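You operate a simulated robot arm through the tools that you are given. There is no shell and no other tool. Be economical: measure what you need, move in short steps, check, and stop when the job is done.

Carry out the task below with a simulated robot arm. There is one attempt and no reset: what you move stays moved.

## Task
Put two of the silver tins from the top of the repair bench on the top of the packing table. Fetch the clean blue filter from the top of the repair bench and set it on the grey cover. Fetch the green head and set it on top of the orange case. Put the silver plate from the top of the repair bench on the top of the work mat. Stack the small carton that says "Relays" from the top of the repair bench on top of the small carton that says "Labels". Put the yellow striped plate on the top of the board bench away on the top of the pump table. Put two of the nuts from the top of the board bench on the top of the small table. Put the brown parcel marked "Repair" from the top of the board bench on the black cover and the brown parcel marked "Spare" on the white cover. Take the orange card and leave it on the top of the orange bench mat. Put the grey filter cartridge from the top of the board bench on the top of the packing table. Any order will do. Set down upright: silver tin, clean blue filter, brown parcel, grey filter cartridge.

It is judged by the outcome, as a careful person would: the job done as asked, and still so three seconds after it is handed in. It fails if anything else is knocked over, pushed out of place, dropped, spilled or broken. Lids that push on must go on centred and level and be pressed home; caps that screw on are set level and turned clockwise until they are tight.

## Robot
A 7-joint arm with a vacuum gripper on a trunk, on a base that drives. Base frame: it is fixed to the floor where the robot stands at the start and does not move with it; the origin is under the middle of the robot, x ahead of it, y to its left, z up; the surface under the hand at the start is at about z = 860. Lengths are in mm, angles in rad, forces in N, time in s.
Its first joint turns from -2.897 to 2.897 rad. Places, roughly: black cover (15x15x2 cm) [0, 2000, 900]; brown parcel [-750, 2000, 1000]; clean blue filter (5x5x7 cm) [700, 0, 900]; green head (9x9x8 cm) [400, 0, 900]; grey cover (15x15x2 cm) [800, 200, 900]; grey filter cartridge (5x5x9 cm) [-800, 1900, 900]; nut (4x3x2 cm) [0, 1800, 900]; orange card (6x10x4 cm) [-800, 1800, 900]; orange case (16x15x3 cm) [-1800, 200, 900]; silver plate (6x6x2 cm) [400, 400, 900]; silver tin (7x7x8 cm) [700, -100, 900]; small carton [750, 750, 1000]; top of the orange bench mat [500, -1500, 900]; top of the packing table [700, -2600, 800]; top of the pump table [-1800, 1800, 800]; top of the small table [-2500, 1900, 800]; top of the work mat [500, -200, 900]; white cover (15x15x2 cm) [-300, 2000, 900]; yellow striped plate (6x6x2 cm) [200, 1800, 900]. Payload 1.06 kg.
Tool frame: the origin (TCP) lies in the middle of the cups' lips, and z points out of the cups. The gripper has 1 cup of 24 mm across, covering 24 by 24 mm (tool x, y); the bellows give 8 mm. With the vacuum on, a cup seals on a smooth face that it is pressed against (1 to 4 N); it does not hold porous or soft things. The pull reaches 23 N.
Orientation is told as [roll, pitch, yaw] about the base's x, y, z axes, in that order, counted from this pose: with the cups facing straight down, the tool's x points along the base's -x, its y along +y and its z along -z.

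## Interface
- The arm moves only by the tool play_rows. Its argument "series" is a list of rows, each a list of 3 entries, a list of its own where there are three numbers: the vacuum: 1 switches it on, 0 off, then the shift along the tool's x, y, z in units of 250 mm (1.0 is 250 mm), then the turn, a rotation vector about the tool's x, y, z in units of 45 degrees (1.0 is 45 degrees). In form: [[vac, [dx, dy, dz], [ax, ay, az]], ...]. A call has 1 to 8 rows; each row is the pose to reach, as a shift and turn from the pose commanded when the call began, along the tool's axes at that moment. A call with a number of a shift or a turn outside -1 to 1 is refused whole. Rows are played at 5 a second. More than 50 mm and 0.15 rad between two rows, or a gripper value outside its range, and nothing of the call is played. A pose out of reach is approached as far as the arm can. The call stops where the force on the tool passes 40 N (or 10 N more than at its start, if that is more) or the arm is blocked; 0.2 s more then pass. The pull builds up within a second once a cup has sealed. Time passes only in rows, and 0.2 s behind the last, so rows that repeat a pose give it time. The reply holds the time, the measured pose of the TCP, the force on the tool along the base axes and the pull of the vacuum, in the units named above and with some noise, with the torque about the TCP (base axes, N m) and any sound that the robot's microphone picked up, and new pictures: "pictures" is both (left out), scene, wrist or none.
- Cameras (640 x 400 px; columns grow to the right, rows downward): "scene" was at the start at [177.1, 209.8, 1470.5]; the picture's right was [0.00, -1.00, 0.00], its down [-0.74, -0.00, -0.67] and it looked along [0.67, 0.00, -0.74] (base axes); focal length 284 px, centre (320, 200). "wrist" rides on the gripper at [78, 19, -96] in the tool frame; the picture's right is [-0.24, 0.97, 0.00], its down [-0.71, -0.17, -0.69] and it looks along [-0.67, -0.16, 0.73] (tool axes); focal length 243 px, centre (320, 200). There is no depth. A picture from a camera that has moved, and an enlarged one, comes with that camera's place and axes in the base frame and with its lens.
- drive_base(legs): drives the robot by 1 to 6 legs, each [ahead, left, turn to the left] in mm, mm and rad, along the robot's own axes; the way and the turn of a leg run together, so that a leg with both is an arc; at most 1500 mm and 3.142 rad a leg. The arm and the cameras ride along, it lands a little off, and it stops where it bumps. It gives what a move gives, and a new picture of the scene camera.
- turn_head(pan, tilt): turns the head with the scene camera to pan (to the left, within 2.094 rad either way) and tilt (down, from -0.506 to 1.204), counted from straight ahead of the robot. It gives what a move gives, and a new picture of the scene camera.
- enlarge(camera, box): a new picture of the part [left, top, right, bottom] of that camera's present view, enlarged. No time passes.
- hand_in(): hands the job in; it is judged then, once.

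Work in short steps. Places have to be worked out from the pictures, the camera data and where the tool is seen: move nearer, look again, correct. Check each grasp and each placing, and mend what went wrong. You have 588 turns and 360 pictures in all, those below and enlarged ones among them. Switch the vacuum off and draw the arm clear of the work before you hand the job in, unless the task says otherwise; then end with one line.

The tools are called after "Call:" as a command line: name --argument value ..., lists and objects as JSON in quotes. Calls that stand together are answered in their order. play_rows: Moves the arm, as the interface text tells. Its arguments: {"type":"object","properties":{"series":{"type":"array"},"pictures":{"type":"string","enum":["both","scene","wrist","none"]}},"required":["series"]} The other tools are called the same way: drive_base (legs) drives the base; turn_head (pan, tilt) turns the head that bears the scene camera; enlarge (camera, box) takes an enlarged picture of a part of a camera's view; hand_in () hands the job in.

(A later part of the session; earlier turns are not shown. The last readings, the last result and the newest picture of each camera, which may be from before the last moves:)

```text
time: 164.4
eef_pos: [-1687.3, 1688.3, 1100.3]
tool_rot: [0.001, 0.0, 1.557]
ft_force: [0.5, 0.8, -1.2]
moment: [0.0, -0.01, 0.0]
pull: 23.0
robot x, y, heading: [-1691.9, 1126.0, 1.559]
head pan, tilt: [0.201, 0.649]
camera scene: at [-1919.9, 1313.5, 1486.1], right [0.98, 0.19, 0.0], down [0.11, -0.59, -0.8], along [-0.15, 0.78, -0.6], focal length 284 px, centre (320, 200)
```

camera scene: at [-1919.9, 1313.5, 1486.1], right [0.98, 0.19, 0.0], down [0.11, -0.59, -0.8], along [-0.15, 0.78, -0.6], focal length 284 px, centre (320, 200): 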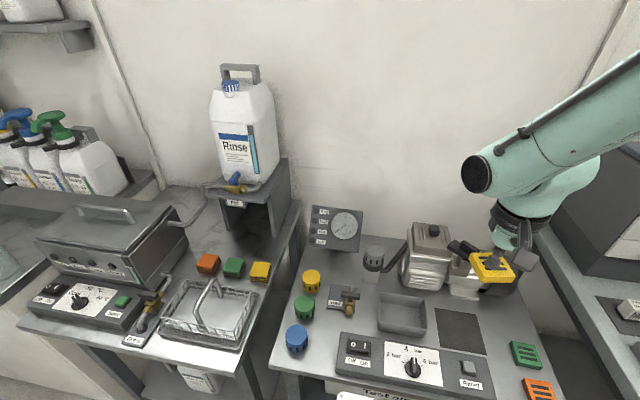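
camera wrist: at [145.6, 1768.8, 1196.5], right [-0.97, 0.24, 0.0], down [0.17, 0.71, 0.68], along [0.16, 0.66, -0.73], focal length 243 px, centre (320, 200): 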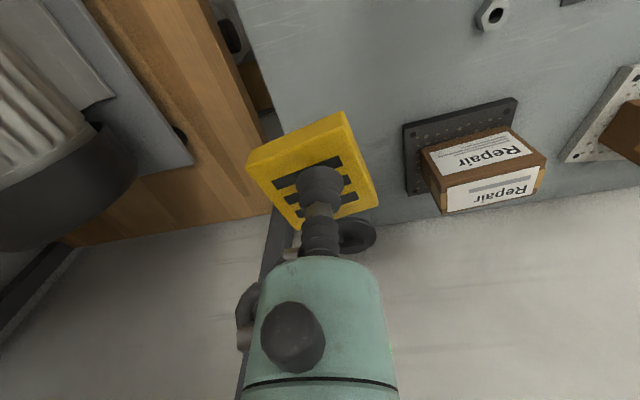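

The pump table is right here; let me zoom on its right part for a free spot.

Call:
enlarge --camera "scene" --box '[280, 220, 580, 400]'

Call:
enlarge --camera "wrist" --box '[0, 0, 640, 300]'

```text
2.13 times, centred on (430, 310) of scene
camera zoom: at [-1919.9, 1313.5, 1486.1], right [0.98, 0.19, 0.0], down [0.11, -0.59, -0.8], along [-0.15, 0.78, -0.6], focal length 605 px, centre (85, -35)
```

zoom: 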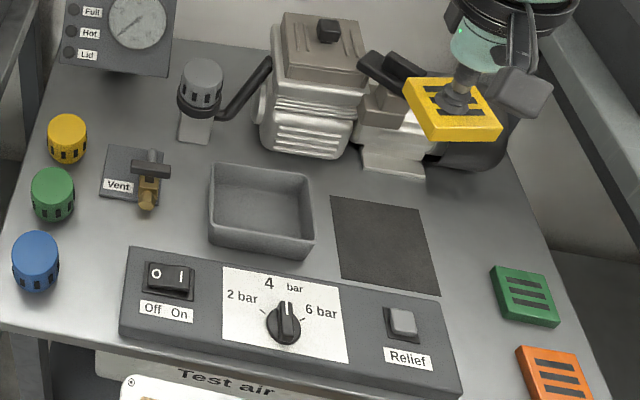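

```text
1.00 times, centred on (320, 150) of wrist (not enlarged: the box is as wide or as high as the picture)
camera zoom: at [-1706.3, 1610.9, 1195.8], right [-0.97, 0.25, 0.0], down [0.18, 0.71, 0.68], along [0.17, 0.66, -0.73], focal length 243 px, centre (320, 250)
```

zoom: 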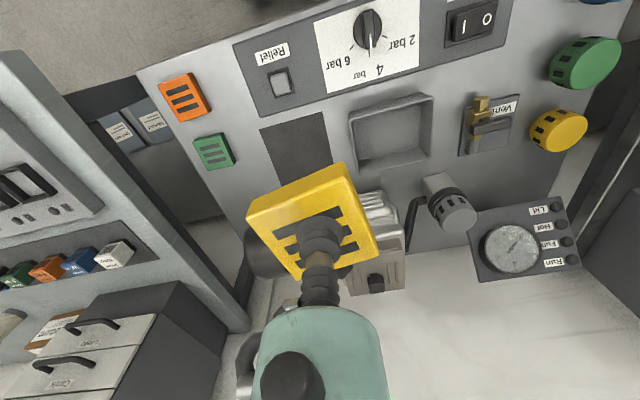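

Free spot behind the green plate at about (−1529, 1778). I move above it at current height and look.

Call:
play_rows --series '[[1, [-0.09, -0.155, 0], [0, 0, 0]], [1, [-0.18, -0.31, 0], [0, 0, 0]], [1, [-0.27, -0.47, 0], [0, 0, 0]], [1, [-0.369, -0.627, 0], [0, 0, 0]], [1, [-0.369, -0.627, 0.1], [0, 0, 0]], [1, [-0.369, -0.627, 0.2], [0, 0, 0]]]'

Call:
enlarge --camera "scene" --box '[360, 200, 600, 380]'

```text
time: 165.8
eef_pos: [-1529.6, 1778.2, 1049.0]
tool_rot: [-0.001, 0.001, 1.556]
ft_force: [-0.1, -0.3, -1.0]
moment: [0.02, -0.01, -0.02]
pull: 23.3
robot x, y, heading: [-1697.7, 1127.7, 1.559]
head pan, tilt: [0.201, 0.649]
camera scene: at [-1919.8, 1313.3, 1486.2], right [0.98, 0.19, 0.0], down [0.11, -0.59, -0.8], along [-0.15, 0.78, -0.6], focal length 284 px, centre (320, 200)
camera wrist: at [-1549.0, 1700.6, 1145.5], right [-0.97, 0.25, 0.0], down [0.18, 0.71, 0.69], along [0.17, 0.66, -0.73], focal length 243 px, centre (320, 200)
```

scene: 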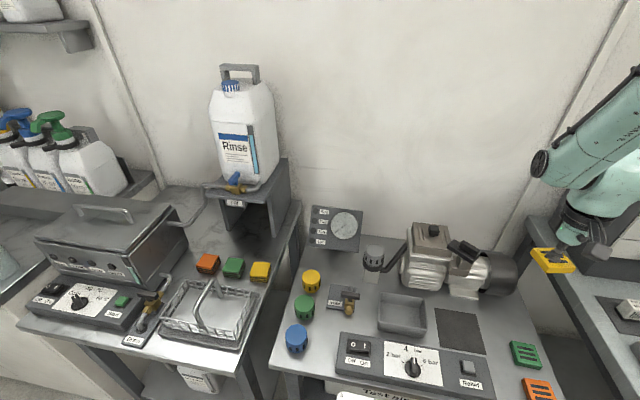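
wrist: 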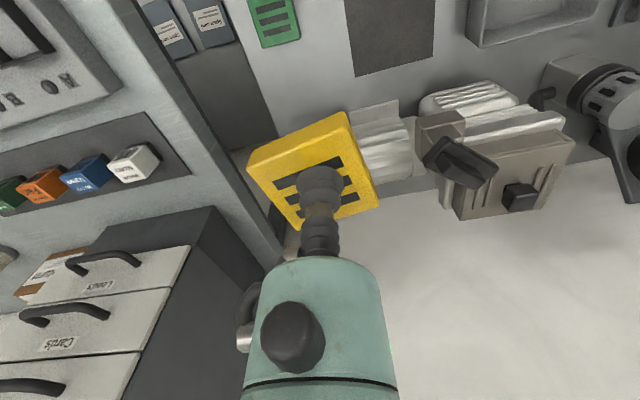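

```text
2.22 times, centred on (480, 290) of scene
camera zoom: at [-1919.8, 1313.3, 1486.2], right [0.98, 0.19, 0.0], down [0.11, -0.59, -0.8], along [-0.15, 0.78, -0.6], focal length 630 px, centre (-36, 0)
```

zoom: 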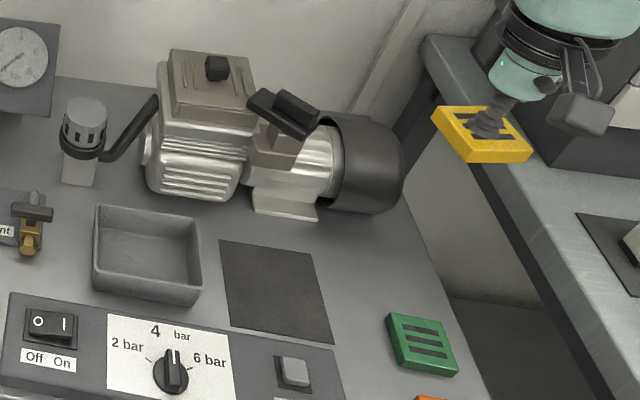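

The slot is clear: dark pad edge x≈−1589, table edge x≈−1467, board bench edge x≈−1400, motor y≥1840. I descend to ~930 and look.

Call:
play_rows --series '[[1, [0, 0, 0.18], [0, 0, 0]], [1, [0, 0, 0.36], [0, 0, 0]], [1, [0, 0, 0.48], [0, 0, 0]], [1, [0, 0, 0.48], [0, 0, 0]]]'

Call:
enlarge --camera "scene" --box '[400, 200, 600, 350]'

```text
time: 166.8
eef_pos: [-1531.1, 1779.1, 929.5]
tool_rot: [-0.001, -0.001, 1.557]
ft_force: [-0.2, 0.8, -1.1]
moment: [-0.04, -0.03, 0.0]
pull: 22.8
robot x, y, heading: [-1692.3, 1124.5, 1.564]
head pan, tilt: [0.201, 0.649]
camera scene: at [-1919.8, 1313.4, 1486.1], right [0.98, 0.19, 0.0], down [0.11, -0.59, -0.8], along [-0.15, 0.78, -0.6], focal length 284 px, centre (320, 200)
camera wrist: at [-1549.1, 1700.4, 1025.3], right [-0.97, 0.25, 0.0], down [0.18, 0.71, 0.69], along [0.17, 0.66, -0.73], focal length 243 px, centre (320, 200)
```

scene: 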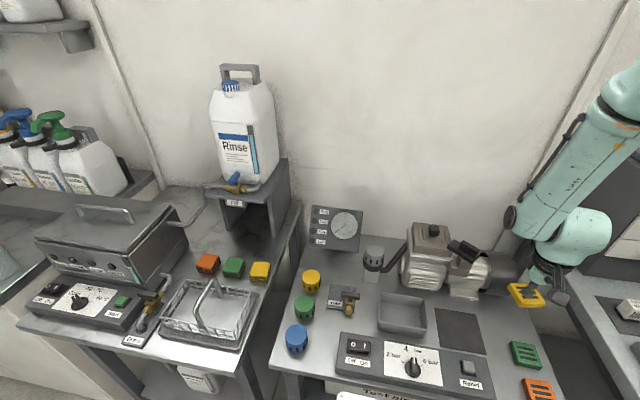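
wrist: 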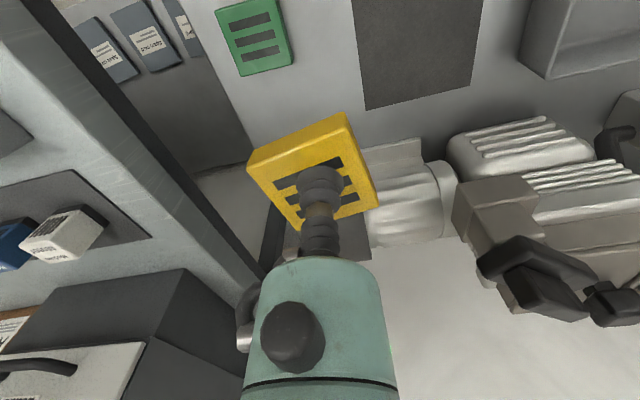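

```text
2.67 times, centred on (500, 275) of scene
camera zoom: at [-1919.8, 1313.4, 1486.1], right [0.98, 0.19, 0.0], down [0.11, -0.59, -0.8], along [-0.15, 0.78, -0.6], focal length 756 px, centre (-160, 0)
```

zoom: 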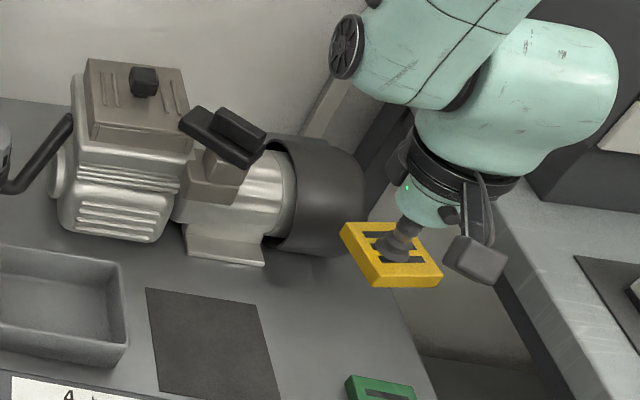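

Clearances fine. Lower to ~840.

Call:
play_rows --series '[[1, [0, 0, 0.15], [0, 0, 0]], [1, [0, 0, 0.28], [0, 0, 0]], [1, [0, 0, 0.36], [0, 0, 0]], [1, [0, 0, 0.36], [0, 0, 0]]]'

Call:
enlarge --camera "scene" --box '[420, 220, 600, 355]'

```text
time: 167.8
eef_pos: [-1529.0, 1778.9, 839.0]
tool_rot: [-0.001, 0.0, 1.559]
ft_force: [0.2, 0.6, -1.3]
moment: [-0.03, -0.01, 0.0]
pull: 23.0
robot x, y, heading: [-1693.5, 1125.8, 1.559]
head pan, tilt: [0.201, 0.649]
camera scene: at [-1919.8, 1313.5, 1486.1], right [0.98, 0.19, 0.0], down [0.11, -0.59, -0.8], along [-0.15, 0.78, -0.6], focal length 284 px, centre (320, 200)
camera wrist: at [-1548.6, 1700.6, 935.8], right [-0.97, 0.25, 0.0], down [0.18, 0.71, 0.68], along [0.17, 0.66, -0.73], focal length 243 px, centre (320, 200)
```

scene: 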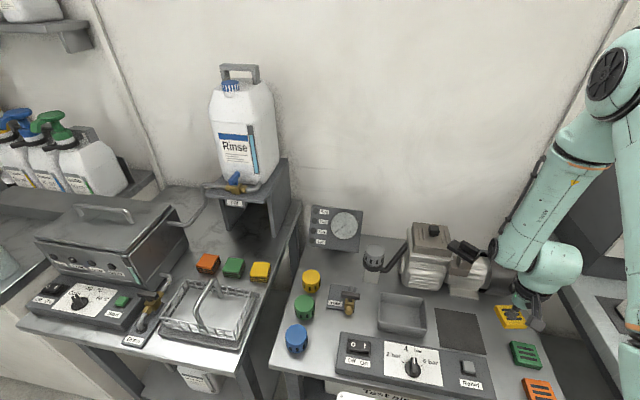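
wrist: 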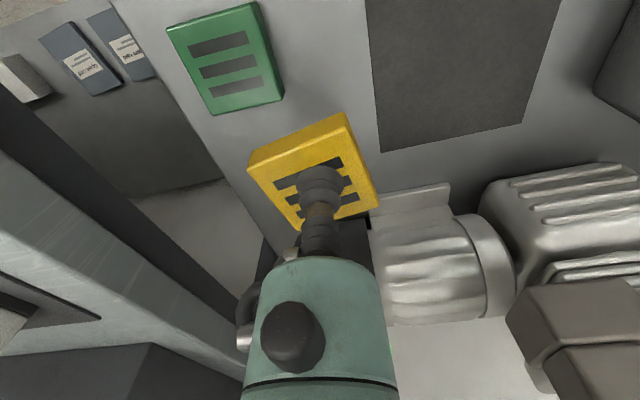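

```text
2.96 times, centred on (510, 288) of scene
camera zoom: at [-1919.8, 1313.5, 1486.1], right [0.98, 0.19, 0.0], down [0.11, -0.59, -0.8], along [-0.15, 0.78, -0.6], focal length 840 px, centre (-243, -59)
```

zoom: 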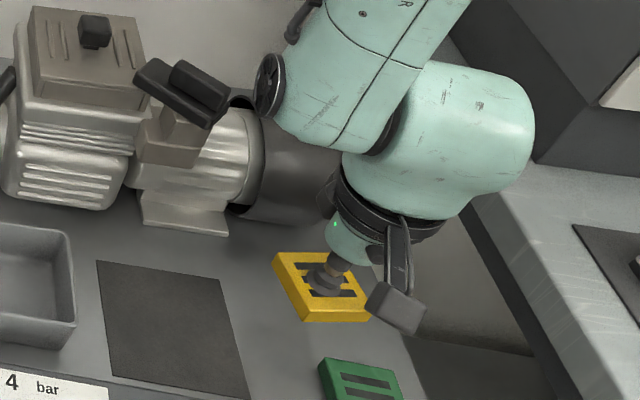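

Ring radius ≈45 mm, so y extent ≈1823 versus motor ≥1835. I shift 3 mm toward me and lower in small steps watching lateral force.

Call:
play_rows --series '[[1, [0.012, 0, 0.02], [0, 0, 0]], [1, [0.012, 0, 0.04], [0, 0, 0]], [1, [0.012, 0, 0.06], [0, 0, 0]], [1, [0.012, 0, 0.06], [0, 0, 0]]]' --pictures "none"

Call:
play_rows --series '[[1, [0, 0, 0.01], [0, 0, 0]], [1, [0, 0, 0.016], [0, 0, 0]], [1, [0, 0, 0.016], [0, 0, 0]]]' --pictures "none"

```text
time: 168.8
eef_pos: [-1528.2, 1775.7, 824.8]
tool_rot: [0.0, 0.0, 1.559]
ft_force: [-0.1, -0.4, -1.0]
moment: [-0.01, 0.02, 0.01]
pull: 22.2
robot x, y, heading: [-1695.7, 1127.0, 1.56]
head pan, tilt: [0.201, 0.649]
```

```text
time: 169.6
eef_pos: [-1528.6, 1774.8, 821.2]
tool_rot: [0.001, 0.0, 1.557]
ft_force: [0.3, 1.3, -1.1]
moment: [-0.02, -0.02, 0.05]
pull: 23.4
robot x, y, heading: [-1695.1, 1125.5, 1.556]
head pan, tilt: [0.201, 0.649]
```

Call:
play_rows --series '[[1, [0, 0, 0.008], [0, 0, 0]], [1, [0, 0, 0.016], [0, 0, 0]], [1, [0, 0, 0.016], [0, 0, 0]]]' --pictures "none"

Call:
play_rows --series '[[1, [0, 0, 0.006], [0, 0, 0]], [1, [0, 0, 0.012], [0, 0, 0]], [1, [0, 0, 0.012], [0, 0, 0]]]' --pictures "wrist"

```text
time: 170.4
eef_pos: [-1527.7, 1775.6, 817.0]
tool_rot: [0.001, 0.001, 1.557]
ft_force: [-0.5, 0.8, -1.6]
moment: [0.01, -0.03, 0.02]
pull: 22.9
robot x, y, heading: [-1691.0, 1128.5, 1.553]
head pan, tilt: [0.201, 0.649]
```

```text
time: 171.2
eef_pos: [-1526.8, 1775.4, 812.1]
tool_rot: [0.0, -0.001, 1.558]
ft_force: [0.0, -0.3, -2.0]
moment: [0.03, 0.0, -0.01]
pull: 23.0
robot x, y, heading: [-1694.1, 1128.1, 1.558]
head pan, tilt: [0.201, 0.649]
camera wrist: at [-1548.2, 1698.1, 909.8], right [-0.97, 0.25, 0.0], down [0.18, 0.71, 0.68], along [0.17, 0.66, -0.73], focal length 243 px, centre (320, 200)
```

wrist: 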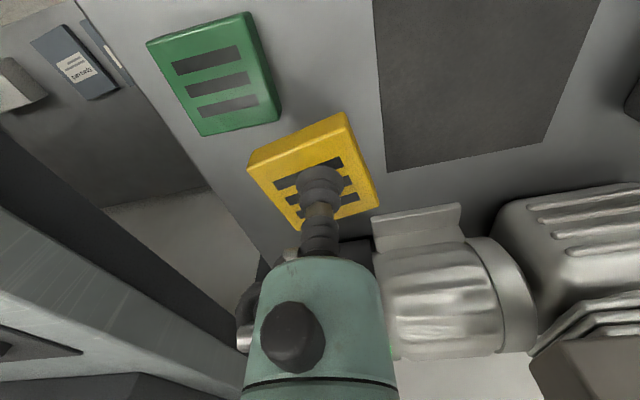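

The green plate's apparent size in both views shows the table is really at z≈727, so the true free slot is further right/back: centre ≈(−1487, 1818). I shift there at this height and square the plate by −12°.

Call:
play_rows --series '[[1, [-0.05, -0.05, 0], [0, 0, 0.07]], [1, [-0.1, -0.1, 0], [0, 0, 0.14]], [1, [-0.14, -0.13, 0], [0, 0, 0.2]], [1, [-0.174, -0.162, 0], [0, 0, 0.267]], [1, [-0.174, -0.162, 0], [0, 0, 0.267]]]'

Call:
enlarge --camera "scene" --box '[420, 220, 600, 355]'

```text
time: 172.4
eef_pos: [-1486.9, 1818.3, 812.8]
tool_rot: [0.002, 0.0, 1.347]
ft_force: [-0.8, 0.2, -1.5]
moment: [0.05, 0.03, -0.02]
pull: 22.8
robot x, y, heading: [-1694.0, 1126.6, 1.559]
head pan, tilt: [0.201, 0.649]
camera scene: at [-1919.8, 1313.5, 1486.1], right [0.98, 0.19, 0.0], down [0.11, -0.59, -0.8], along [-0.15, 0.78, -0.6], focal length 284 px, centre (320, 200)
camera wrist: at [-1522.4, 1746.6, 909.8], right [-0.9, 0.45, 0.0], down [0.32, 0.65, 0.68], along [0.31, 0.61, -0.73], focal length 243 px, centre (320, 200)
```

scene: 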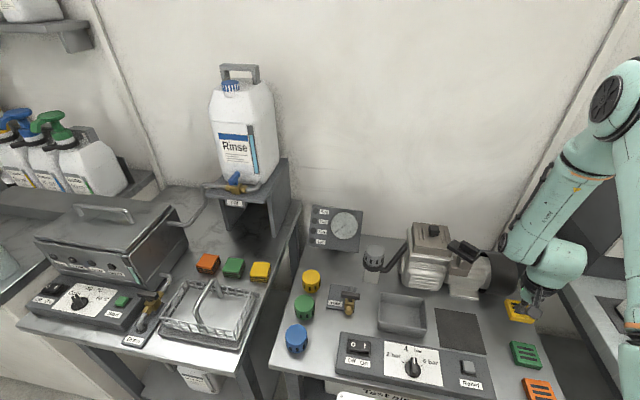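
wrist: 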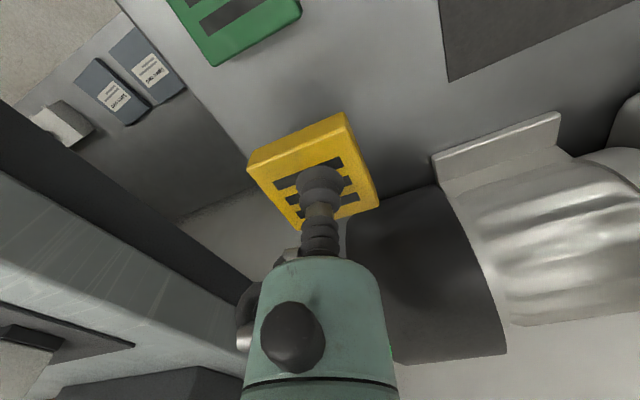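

```text
2.96 times, centred on (510, 288) of scene
camera zoom: at [-1919.8, 1313.5, 1486.1], right [0.98, 0.19, 0.0], down [0.11, -0.59, -0.8], along [-0.15, 0.78, -0.6], focal length 840 px, centre (-243, -59)
```

zoom: 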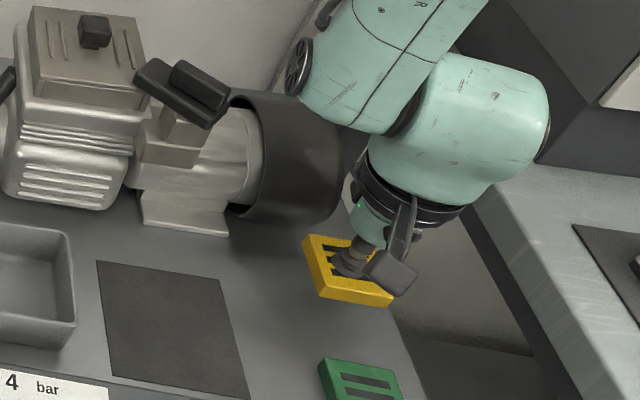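

Geometry consistent now: about 20 mm clearance to the motor, ~10 mm to the green plate. Lower 50 mm and re-check.

Call:
play_rows --series '[[1, [0, 0, 0.06], [0, 0, 0]], [1, [0, 0, 0.13], [0, 0, 0]], [1, [0, 0, 0.2], [0, 0, 0]], [1, [0, 0, 0.2], [0, 0, 0]]]'

Call:
enlarge --camera "scene" --box '[420, 220, 600, 355]'

```text
time: 173.4
eef_pos: [-1488.0, 1818.5, 764.0]
tool_rot: [0.001, -0.003, 1.347]
ft_force: [0.6, 2.1, 13.6]
moment: [-0.01, 0.01, 0.03]
pull: 22.5
robot x, y, heading: [-1695.6, 1124.7, 1.557]
head pan, tilt: [0.201, 0.649]
camera scene: at [-1919.9, 1313.1, 1486.2], right [0.98, 0.19, 0.0], down [0.11, -0.59, -0.8], along [-0.15, 0.78, -0.6], focal length 284 px, centre (320, 200)
camera wrist: at [-1523.1, 1746.7, 860.1], right [-0.9, 0.44, 0.0], down [0.32, 0.65, 0.69], along [0.31, 0.61, -0.73], focal length 243 px, centre (320, 200)
```

scene: 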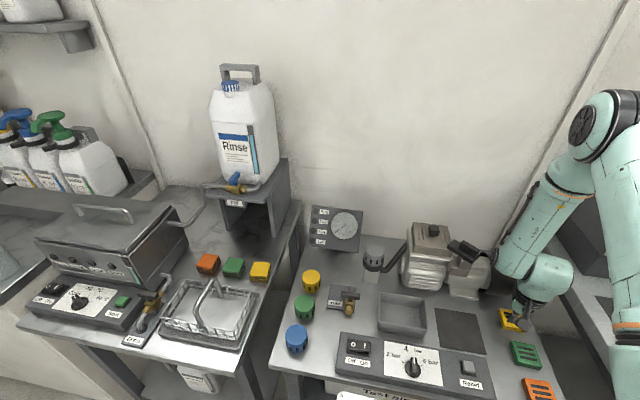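
wrist: 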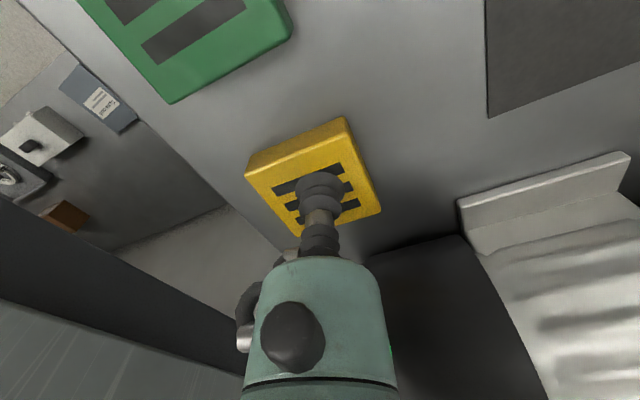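

```text
2.96 times, centred on (510, 288) of scene
camera zoom: at [-1919.9, 1313.1, 1486.2], right [0.98, 0.19, 0.0], down [0.11, -0.59, -0.8], along [-0.15, 0.78, -0.6], focal length 840 px, centre (-243, -59)
```

zoom: 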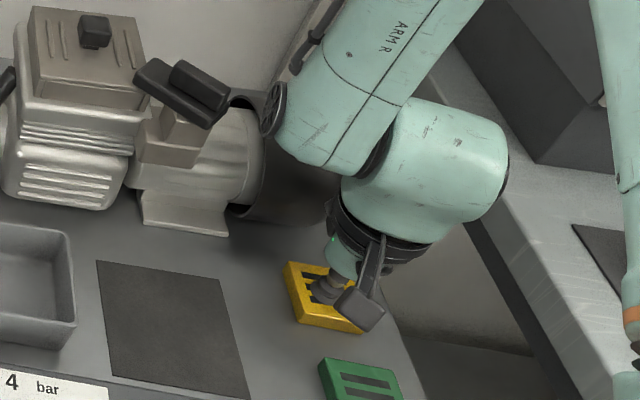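

Contact on the table (table ≈ 749). Release gently and rise.

Call:
play_rows --series '[[1, [0, 0, -0.005], [0, 0, 0]], [0, [0, 0, -0.005], [0, 0, 0]], [0, [0, 0, -0.005], [0, 0, 0]], [0, [0, 0, -0.005], [0, 0, 0]], [0, [0, 0, -0.03], [0, 0, 0]], [0, [0, 0, -0.15], [0, 0, 0]], [0, [0, 0, -0.34], [0, 0, 0]], [0, [0, 0, -0.53], [0, 0, 0]]]' --pictures "wrist"

Call:
play_rows --series '[[0, [0, 0, -0.19], [0, 0, 0]], [0, [0, 0, -0.38], [0, 0, -0.09]], [0, [0, 0, -0.57], [0, 0, -0.18]], [0, [0, 0, -0.76], [0, 0, -0.267]], [0, [0, 0, -0.8], [0, 0, -0.267]]]' --pictures "scene"

Call:
enlarge --camera "scene" --box '[420, 220, 600, 355]'

```text
time: 175.2
eef_pos: [-1487.7, 1817.6, 895.6]
tool_rot: [0.001, 0.0, 1.348]
ft_force: [0.4, 0.0, -0.8]
moment: [0.0, 0.0, -0.02]
pull: 0.2
robot x, y, heading: [-1693.8, 1123.0, 1.559]
head pan, tilt: [0.201, 0.649]
camera wrist: at [-1523.6, 1746.1, 991.7], right [-0.9, 0.44, 0.0], down [0.32, 0.65, 0.68], along [0.3, 0.61, -0.73], focal length 243 px, centre (320, 200)
```

wrist: 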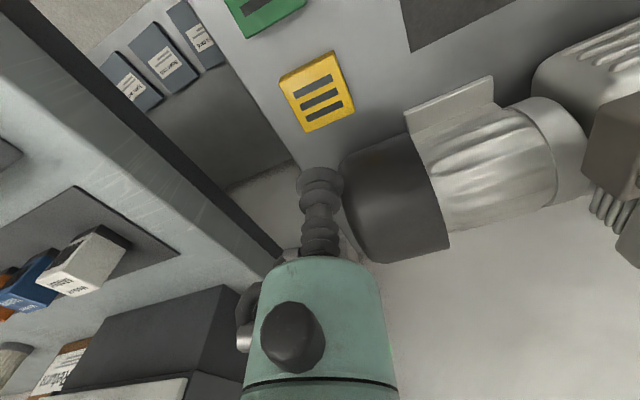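

```text
time: 176.4
eef_pos: [-1487.5, 1819.6, 1096.5]
tool_rot: [0.0, 0.001, 1.557]
ft_force: [0.7, -0.5, 0.1]
moment: [-0.02, -0.03, 0.02]
pull: 0.1
robot x, y, heading: [-1694.3, 1128.2, 1.559]
head pan, tilt: [0.201, 0.649]
camera scene: at [-1919.8, 1313.7, 1486.1], right [0.98, 0.19, 0.0], down [0.11, -0.59, -0.8], along [-0.15, 0.78, -0.6], focal length 284 px, centre (320, 200)
```

scene: 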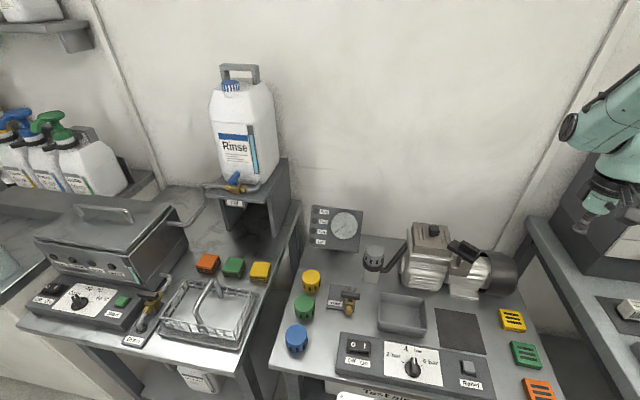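

```text
2.96 times, centred on (510, 288) of scene
camera zoom: at [-1919.8, 1313.7, 1486.1], right [0.98, 0.19, 0.0], down [0.11, -0.59, -0.8], along [-0.15, 0.78, -0.6], focal length 840 px, centre (-243, -59)
```

zoom: 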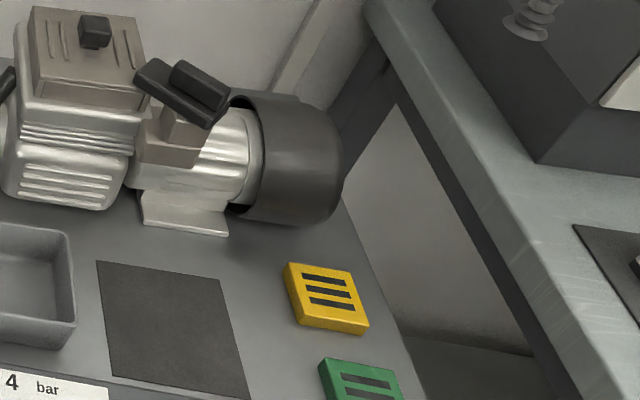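

Yellow plate neatly placed. I zoom on the small table (with basket) to find a free spot for the nuts.

Call:
enlarge --camera "scene" --box '[20, 200, 320, 400]'

```text
2.00 times, centred on (170, 300) of scene
camera zoom: at [-1919.8, 1313.7, 1486.1], right [0.98, 0.19, 0.0], down [0.11, -0.59, -0.8], along [-0.15, 0.78, -0.6], focal length 567 px, centre (620, 0)
```

zoom: 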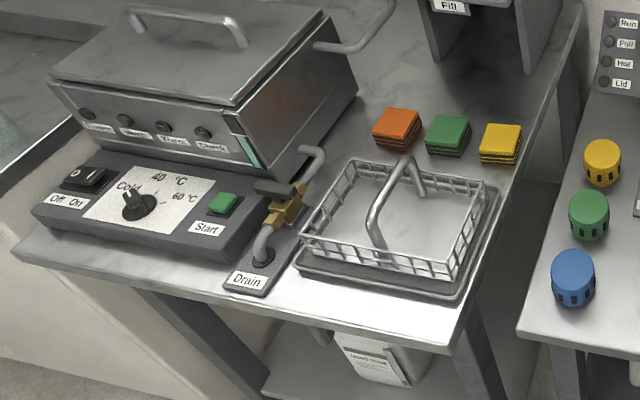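

Free strip behind the coloured blocks at y≈1925, x≈−2350…−2270. Now fetch the first nut: retract and strafe back right.

Call:
play_rows --series '[[0, [0.09, 0.13, 0], [0, 0, 0]], [0, [0.18, 0.27, 0], [0, 0, 0]], [0, [0.27, 0.41, 0], [0, 0, 0]], [0, [0.36, 0.55, 0], [0, 0, 0]], [0, [0.44, 0.68, 0], [0, 0, 0]], [0, [0.52, 0.81, 0], [0, 0, 0]]]' --pictures "none"

Call:
drive_base --legs '[[0, -820, 0.012], [0, -870, 0], [50, 0, 0]]'

Call:
turn_head --pan 0 --tilt 0.75

Call:
enlarge --camera "scene" --box '[320, 180, 520, 330]'

```text
time: 177.8
eef_pos: [-1692.4, 1691.3, 1095.5]
tool_rot: [0.001, -0.001, 1.557]
ft_force: [0.0, 0.2, 1.0]
moment: [-0.02, 0.02, 0.0]
pull: 0.0
robot x, y, heading: [-1693.7, 1126.9, 1.557]
head pan, tilt: [0.201, 0.649]
```

```text
time: 186.8
eef_pos: [-17.4, 1734.7, 1095.4]
tool_rot: [-0.001, 0.0, 1.569]
ft_force: [-0.3, 0.4, -0.8]
moment: [0.0, -0.02, 0.0]
pull: 0.1
robot x, y, heading: [-12.5, 1169.3, 1.573]
head pan, tilt: [0.201, 0.649]
camera scene: at [-238.9, 1353.3, 1486.1], right [0.98, 0.2, 0.0], down [0.12, -0.59, -0.8], along [-0.16, 0.78, -0.6], focal length 284 px, centre (320, 200)
```

scene: 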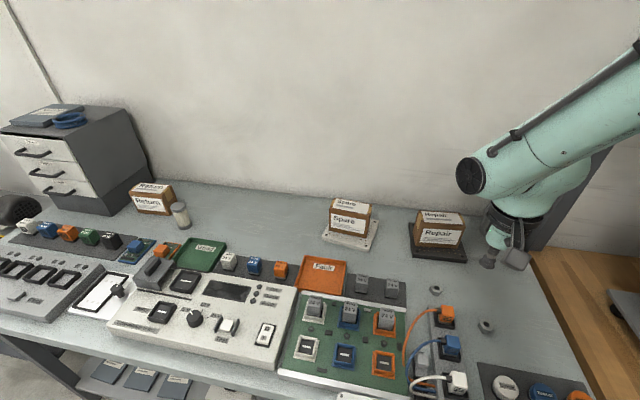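

```text
time: 187.6
eef_pos: [-16.3, 1734.1, 1094.7]
tool_rot: [0.0, -0.001, 1.572]
ft_force: [0.2, 0.0, -0.4]
moment: [0.0, 0.0, 0.0]
pull: 0.0
robot x, y, heading: [-10.0, 1168.9, 1.569]
head pan, tilt: [0.0, 0.75]
camera scene: at [-221.6, 1351.1, 1477.6], right [1.0, 0.0, 0.0], down [0.0, -0.68, -0.73], along [0.0, 0.73, -0.68], focal length 284 px, centre (320, 200)
```

scene: 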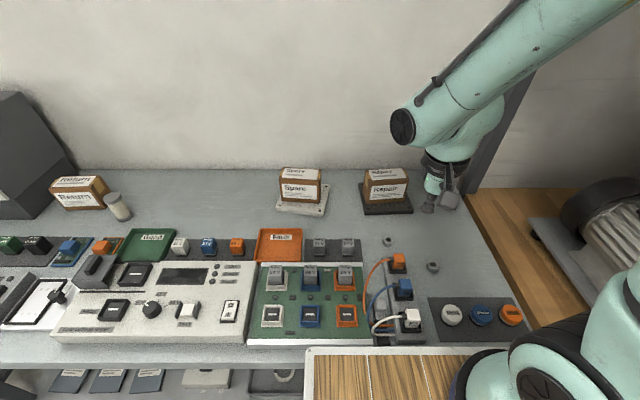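

```text
2.67 times, centred on (420, 255) of scene
camera zoom: at [-221.6, 1351.1, 1477.6], right [1.0, 0.0, 0.0], down [0.0, -0.68, -0.73], along [0.0, 0.73, -0.68], focal length 756 px, centre (53, 53)
```

zoom: 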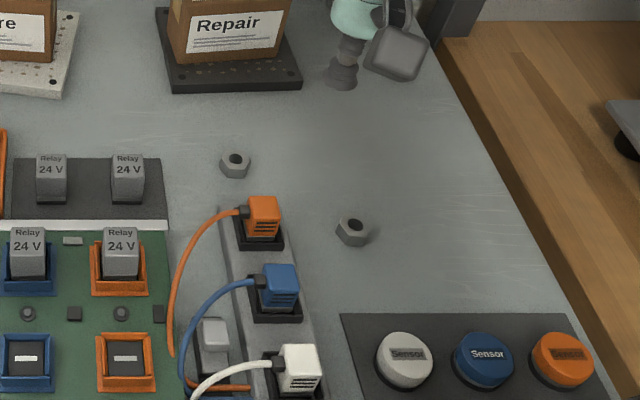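

Nuts at about (−35, 1843) and (60, 1760). I go above the second one first.

Call:
play_rows --series '[[0, [-0.05, -0.15, 0], [0, 0, 0]], [0, [-0.104, -0.308, 0.05], [0, 0, 0]], [0, [-0.104, -0.308, 0.22], [0, 0, 0]], [0, [-0.104, -0.308, 0.39], [0, 0, 0]], [0, [-0.104, -0.308, 0.54], [0, 0, 0]], [0, [-0.104, -0.308, 0.54], [0, 0, 0]]]' --pictures "wrist"

Call:
enlarge --camera "wrist" --box '[240, 50, 400, 200]'

```text
time: 189.0
eef_pos: [61.5, 1759.3, 960.3]
tool_rot: [0.0, -0.001, 1.571]
ft_force: [-0.6, -0.3, 0.8]
moment: [-0.01, -0.01, 0.02]
pull: 0.0
robot x, y, heading: [-10.3, 1171.0, 1.573]
head pan, tilt: [0.0, 0.75]
camera wrist: at [41.7, 1681.8, 1056.2], right [-0.97, 0.24, 0.0], down [0.17, 0.71, 0.69], along [0.16, 0.67, -0.73], focal length 243 px, centre (320, 200)
```

wrist: 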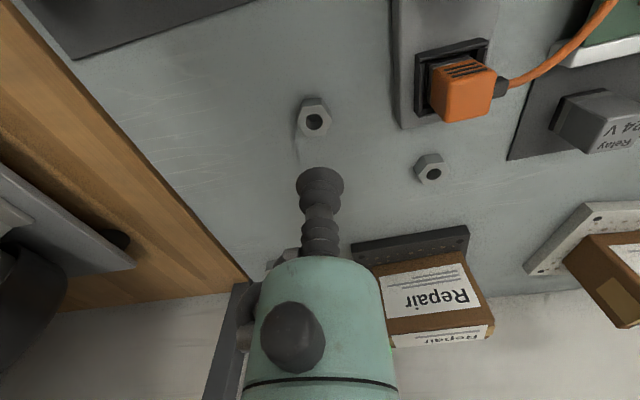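

```text
2.67 times, centred on (320, 125) of wrist
camera zoom: at [41.7, 1681.8, 1056.2], right [-0.97, 0.24, 0.0], down [0.17, 0.71, 0.69], along [0.16, 0.67, -0.73], focal length 647 px, centre (320, 400)
```

zoom: 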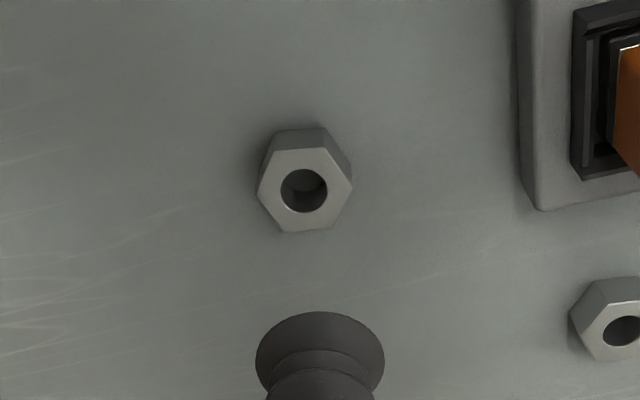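

Nut is ~29 mm across with a 14 mm hole, so the cup must be centred well. Approach to ~23 mm above.

Call:
play_rows --series '[[0, [-0.025, -0.022, 0.13], [0, 0, 0]], [0, [-0.025, -0.022, 0.252], [0, 0, 0]], [0, [-0.025, -0.022, 0.252], [0, 0, 0]], [0, [-0.025, -0.022, 0.252], [0, 0, 0]]]' --pictures "none"

Call:
enlarge --camera "wrist" --box '[270, 110, 370, 210]'

```text
time: 190.0
eef_pos: [66.3, 1767.1, 897.2]
tool_rot: [0.0, 0.0, 1.572]
ft_force: [-0.9, 0.5, 0.2]
moment: [-0.02, -0.02, 0.03]
pull: 0.1
robot x, y, heading: [-6.5, 1170.7, 1.569]
head pan, tilt: [0.0, 0.75]
```

```text
4.00 times, centred on (320, 160) of wrist
camera zoom: at [47.8, 1688.4, 993.3], right [-0.97, 0.24, 0.0], down [0.17, 0.71, 0.69], along [0.16, 0.67, -0.73], focal length 970 px, centre (320, 360)
```

zoom: 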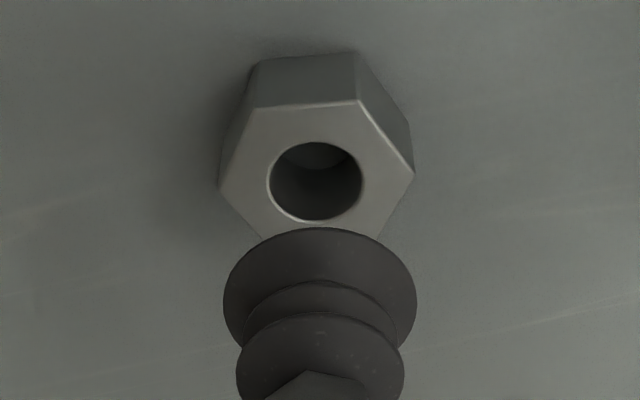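

Nut top ≈871; I correct by (+0.8, −0.8) mm and descend with vacuum to 870.

Call:
play_rows --series '[[1, [0.003, -0.003, 0.06], [0, 0, 0]], [1, [0.003, -0.003, 0.096], [0, 0, 0]], [1, [0.003, -0.003, 0.104], [0, 0, 0]], [1, [0.003, -0.003, 0.11], [0, 0, 0]], [1, [0.003, -0.003, 0.11], [0, 0, 0]], [1, [0.003, -0.003, 0.11], [0, 0, 0]]]' --pictures "wrist"

Call:
enlarge --camera "wrist" --box '[270, 110, 370, 210]'

```text
time: 191.4
eef_pos: [67.0, 1765.0, 870.1]
tool_rot: [0.0, 0.001, 1.569]
ft_force: [0.7, -0.4, -0.1]
moment: [0.0, 0.03, 0.0]
pull: 0.0
robot x, y, heading: [-8.3, 1166.1, 1.574]
head pan, tilt: [0.0, 0.75]
camera wrist: at [48.5, 1687.6, 966.3], right [-0.97, 0.24, 0.0], down [0.17, 0.71, 0.68], along [0.16, 0.67, -0.73], focal length 243 px, centre (320, 200)
```

wrist: 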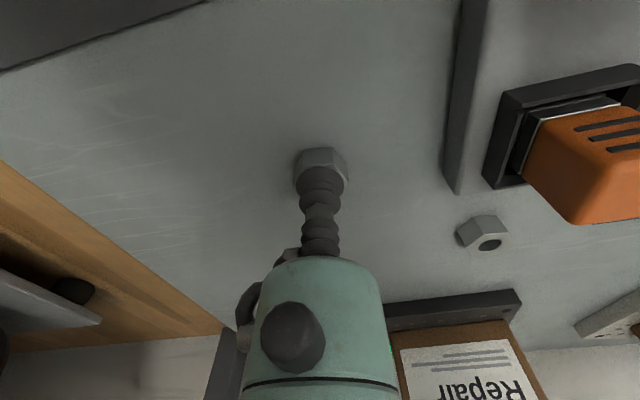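

```text
4.00 times, centred on (320, 160) of wrist
camera zoom: at [48.5, 1687.6, 966.3], right [-0.97, 0.24, 0.0], down [0.17, 0.71, 0.68], along [0.16, 0.67, -0.73], focal length 970 px, centre (320, 360)
```

zoom: 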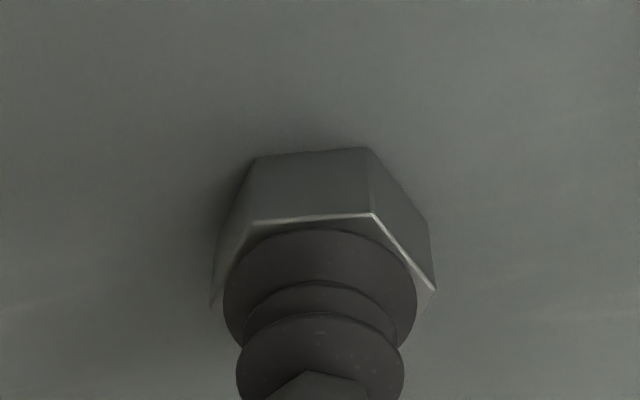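

Slightly off to the right by ~0.6 mm; correct and go down 2.5 mm more.

Call:
play_rows --series '[[1, [0, 0.0024, 0.006], [0, 0, 0]], [1, [0, 0.0024, 0.012], [0, 0, 0]], [1, [0, 0.0024, 0.012], [0, 0, 0]], [1, [0, 0.0024, 0.012], [0, 0, 0]]]' --pictures "none"

```text
time: 192.4
eef_pos: [67.5, 1765.4, 866.9]
tool_rot: [0.0, 0.0, 1.57]
ft_force: [0.9, -0.6, 0.0]
moment: [0.02, 0.02, 0.01]
pull: 23.1
robot x, y, heading: [-8.8, 1166.2, 1.573]
head pan, tilt: [0.0, 0.75]
```

Sealed! Lift and retract.

Call:
play_rows --series '[[1, [0, 0, -0.06], [0, 0, 0]], [1, [0, 0, -0.2], [0, 0, 0]], [1, [0, 0, -0.38], [0, 0, 0]], [1, [0, 0, -0.57], [0, 0, 0]], [1, [0, 0, -0.76], [0, 0, 0]], [1, [0.04, 0.1, -0.9], [0, 0, 0]], [1, [0.08, 0.2, -0.92], [0, 0, 0]], [1, [0.12, 0.308, -0.92], [0, 0, 0]]]' --pictures "wrist"

```text
time: 194.2
eef_pos: [-9.4, 1734.5, 1096.2]
tool_rot: [-0.001, 0.002, 1.57]
ft_force: [-0.1, 0.3, 0.3]
moment: [-0.04, 0.02, 0.0]
pull: 23.1
robot x, y, heading: [-6.0, 1166.5, 1.571]
head pan, tilt: [0.0, 0.75]
camera wrist: at [-29.0, 1656.8, 1193.1], right [-0.97, 0.24, 0.0], down [0.17, 0.71, 0.68], along [0.16, 0.67, -0.73], focal length 243 px, centre (320, 200)
```

wrist: 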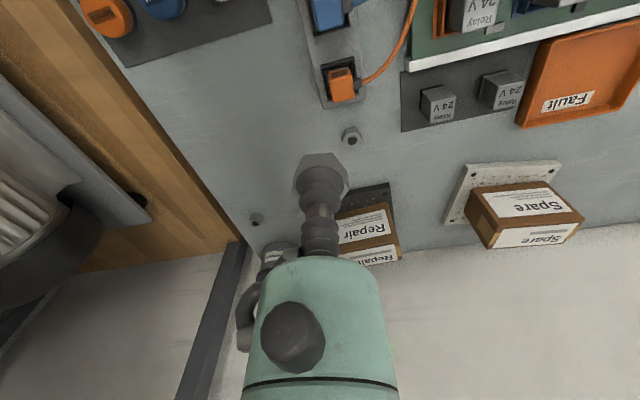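

Held. Drive to the small table: back 50, left 2000.

Call:
drive_base --legs '[[-50, 0, 0], [0, 1000, 0], [0, 1000, 0]]'

Call:
turn_head --pan 0.3 --tilt 0.75

Call:
enlarge --camera "scene" --box '[200, 140, 440, 320]'

```text
time: 204.7
eef_pos: [-2008.9, 1685.2, 1095.7]
tool_rot: [0.0, 0.0, 1.57]
ft_force: [0.4, 0.0, 0.5]
moment: [0.0, 0.01, 0.01]
pull: 22.7
robot x, y, heading: [-2006.7, 1122.1, 1.571]
head pan, tilt: [0.0, 0.75]
camera scene: at [-2219.0, 1302.0, 1477.5], right [1.0, 0.0, 0.0], down [0.0, -0.68, -0.73], along [0.0, 0.73, -0.68], focal length 284 px, centre (320, 200)
```

scene: 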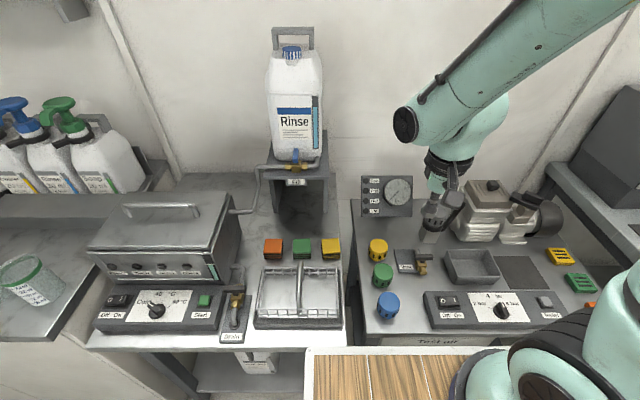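

```text
time: 205.5
eef_pos: [-2007.6, 1685.9, 1096.9]
tool_rot: [0.0, 0.0, 1.57]
ft_force: [0.0, 0.6, -0.4]
moment: [0.02, 0.0, 0.01]
pull: 22.6
robot x, y, heading: [-2006.4, 1123.6, 1.574]
head pan, tilt: [0.3, 0.75]
camera scene: at [-2243.5, 1298.3, 1477.5], right [0.96, 0.3, 0.0], down [0.2, -0.65, -0.73], along [-0.22, 0.7, -0.68], focal length 284 px, centre (320, 200)
```

scene: 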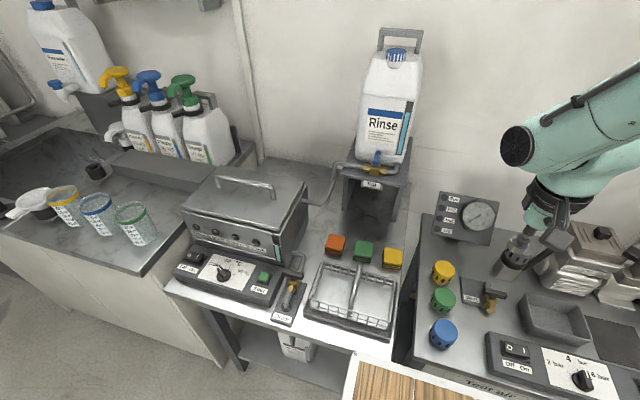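

```text
2.22 times, centred on (320, 230) of scene
camera zoom: at [-2243.5, 1298.3, 1477.5], right [0.96, 0.3, 0.0], down [0.2, -0.65, -0.73], along [-0.22, 0.7, -0.68], focal length 630 px, centre (320, 133)
```

zoom: 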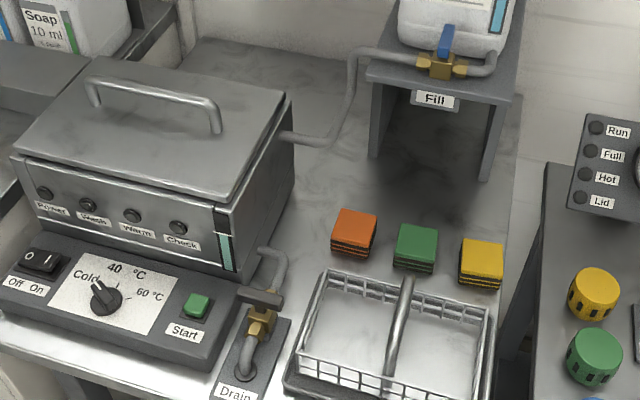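

Free strip lies behind the coloured blocks (y≈1870–2000). I move above (−2205, 1903) at current height.

Call:
play_rows --series '[[1, [-0.12, 0.11, 0], [0, 0, 0]], [1, [-0.24, 0.22, 0], [0, 0, 0]], [1, [-0.36, 0.33, 0], [0, 0, 0]], [1, [-0.49, 0.44, 0], [0, 0, 0]], [1, [-0.62, 0.56, 0], [0, 0, 0]], [1, [-0.74, 0.67, 0], [0, 0, 0]], [1, [-0.868, 0.788, 0], [0, 0, 0]], [1, [-0.868, 0.788, 0], [0, 0, 0]]]'

```text
time: 207.3
eef_pos: [-2207.0, 1902.9, 1097.0]
tool_rot: [-0.001, 0.0, 1.571]
ft_force: [0.9, -0.7, -0.8]
moment: [-0.01, 0.02, 0.0]
pull: 23.3
robot x, y, heading: [-2008.3, 1120.1, 1.575]
head pan, tilt: [0.3, 0.75]
camera scene: at [-2243.5, 1298.1, 1477.5], right [0.95, 0.3, 0.0], down [0.2, -0.65, -0.73], along [-0.22, 0.7, -0.68], focal length 284 px, centre (320, 200)
camera wrist: at [-2225.0, 1824.7, 1192.8], right [-0.97, 0.24, 0.0], down [0.17, 0.71, 0.68], along [0.16, 0.67, -0.73], focal length 243 px, centre (320, 200)
```

scene: 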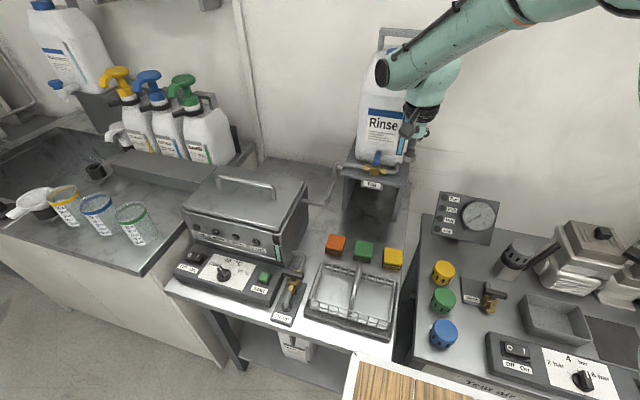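
wrist: 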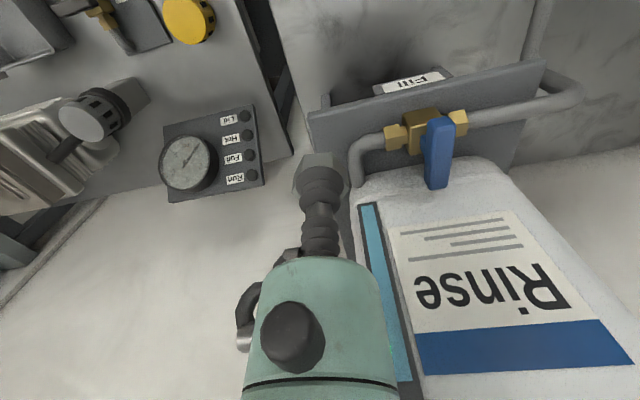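

The "Fill" stand's shelf overhangs nearer than I judged. I pull back to (−2275, 1870) and look again with the wrist camera.

Call:
play_rows --series '[[1, [0.13, 0.05, 0], [0, 0, 0]], [1, [0.132, 0.16, 0], [0, 0, 0]], [1, [0.132, 0.272, 0], [0, 0, 0]], [1, [0.132, 0.272, 0.1], [0, 0, 0]], [1, [0.132, 0.272, 0.2], [0, 0, 0]]]'

Call:
enlarge --camera "scene" --box '[280, 60, 480, 280]'

```text
time: 208.5
eef_pos: [-2273.5, 1869.1, 1046.0]
tool_rot: [0.001, 0.0, 1.571]
ft_force: [0.1, 0.0, -1.2]
moment: [0.03, -0.01, 0.02]
pull: 23.0
robot x, y, heading: [-2007.3, 1120.2, 1.574]
head pan, tilt: [0.3, 0.75]
camera scene: at [-2243.4, 1298.0, 1477.6], right [0.95, 0.3, 0.0], down [0.2, -0.65, -0.73], along [-0.22, 0.7, -0.68], focal length 284 px, centre (320, 200)
camera wrist: at [-2292.4, 1791.4, 1142.7], right [-0.97, 0.24, 0.0], down [0.17, 0.71, 0.68], along [0.16, 0.67, -0.73], focal length 243 px, centre (320, 200)
```

scene: 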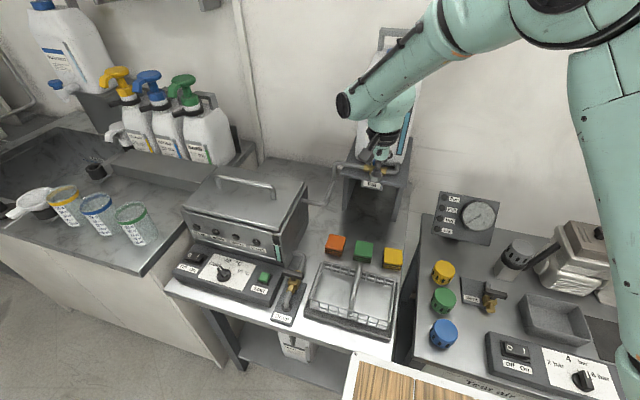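
wrist: 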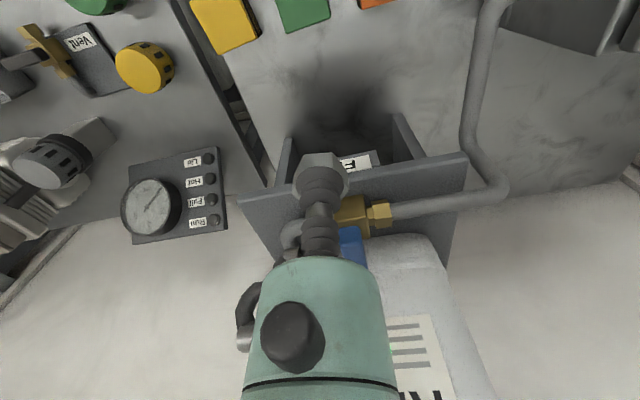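

```text
1.82 times, centred on (380, 170) of scene
camera zoom: at [-2243.4, 1298.0, 1477.6], right [0.95, 0.3, 0.0], down [0.2, -0.65, -0.73], along [-0.22, 0.7, -0.68], focal length 516 px, centre (211, 254)
```

zoom: 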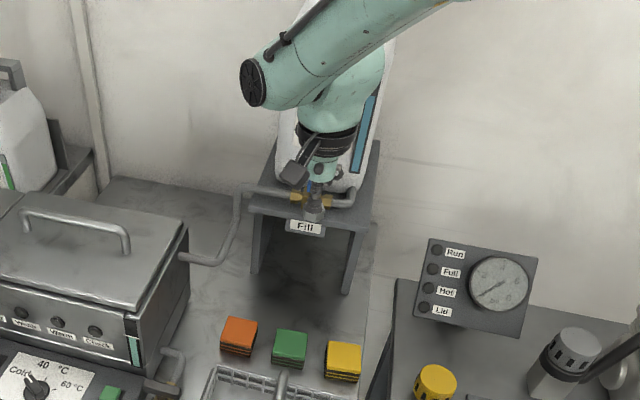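

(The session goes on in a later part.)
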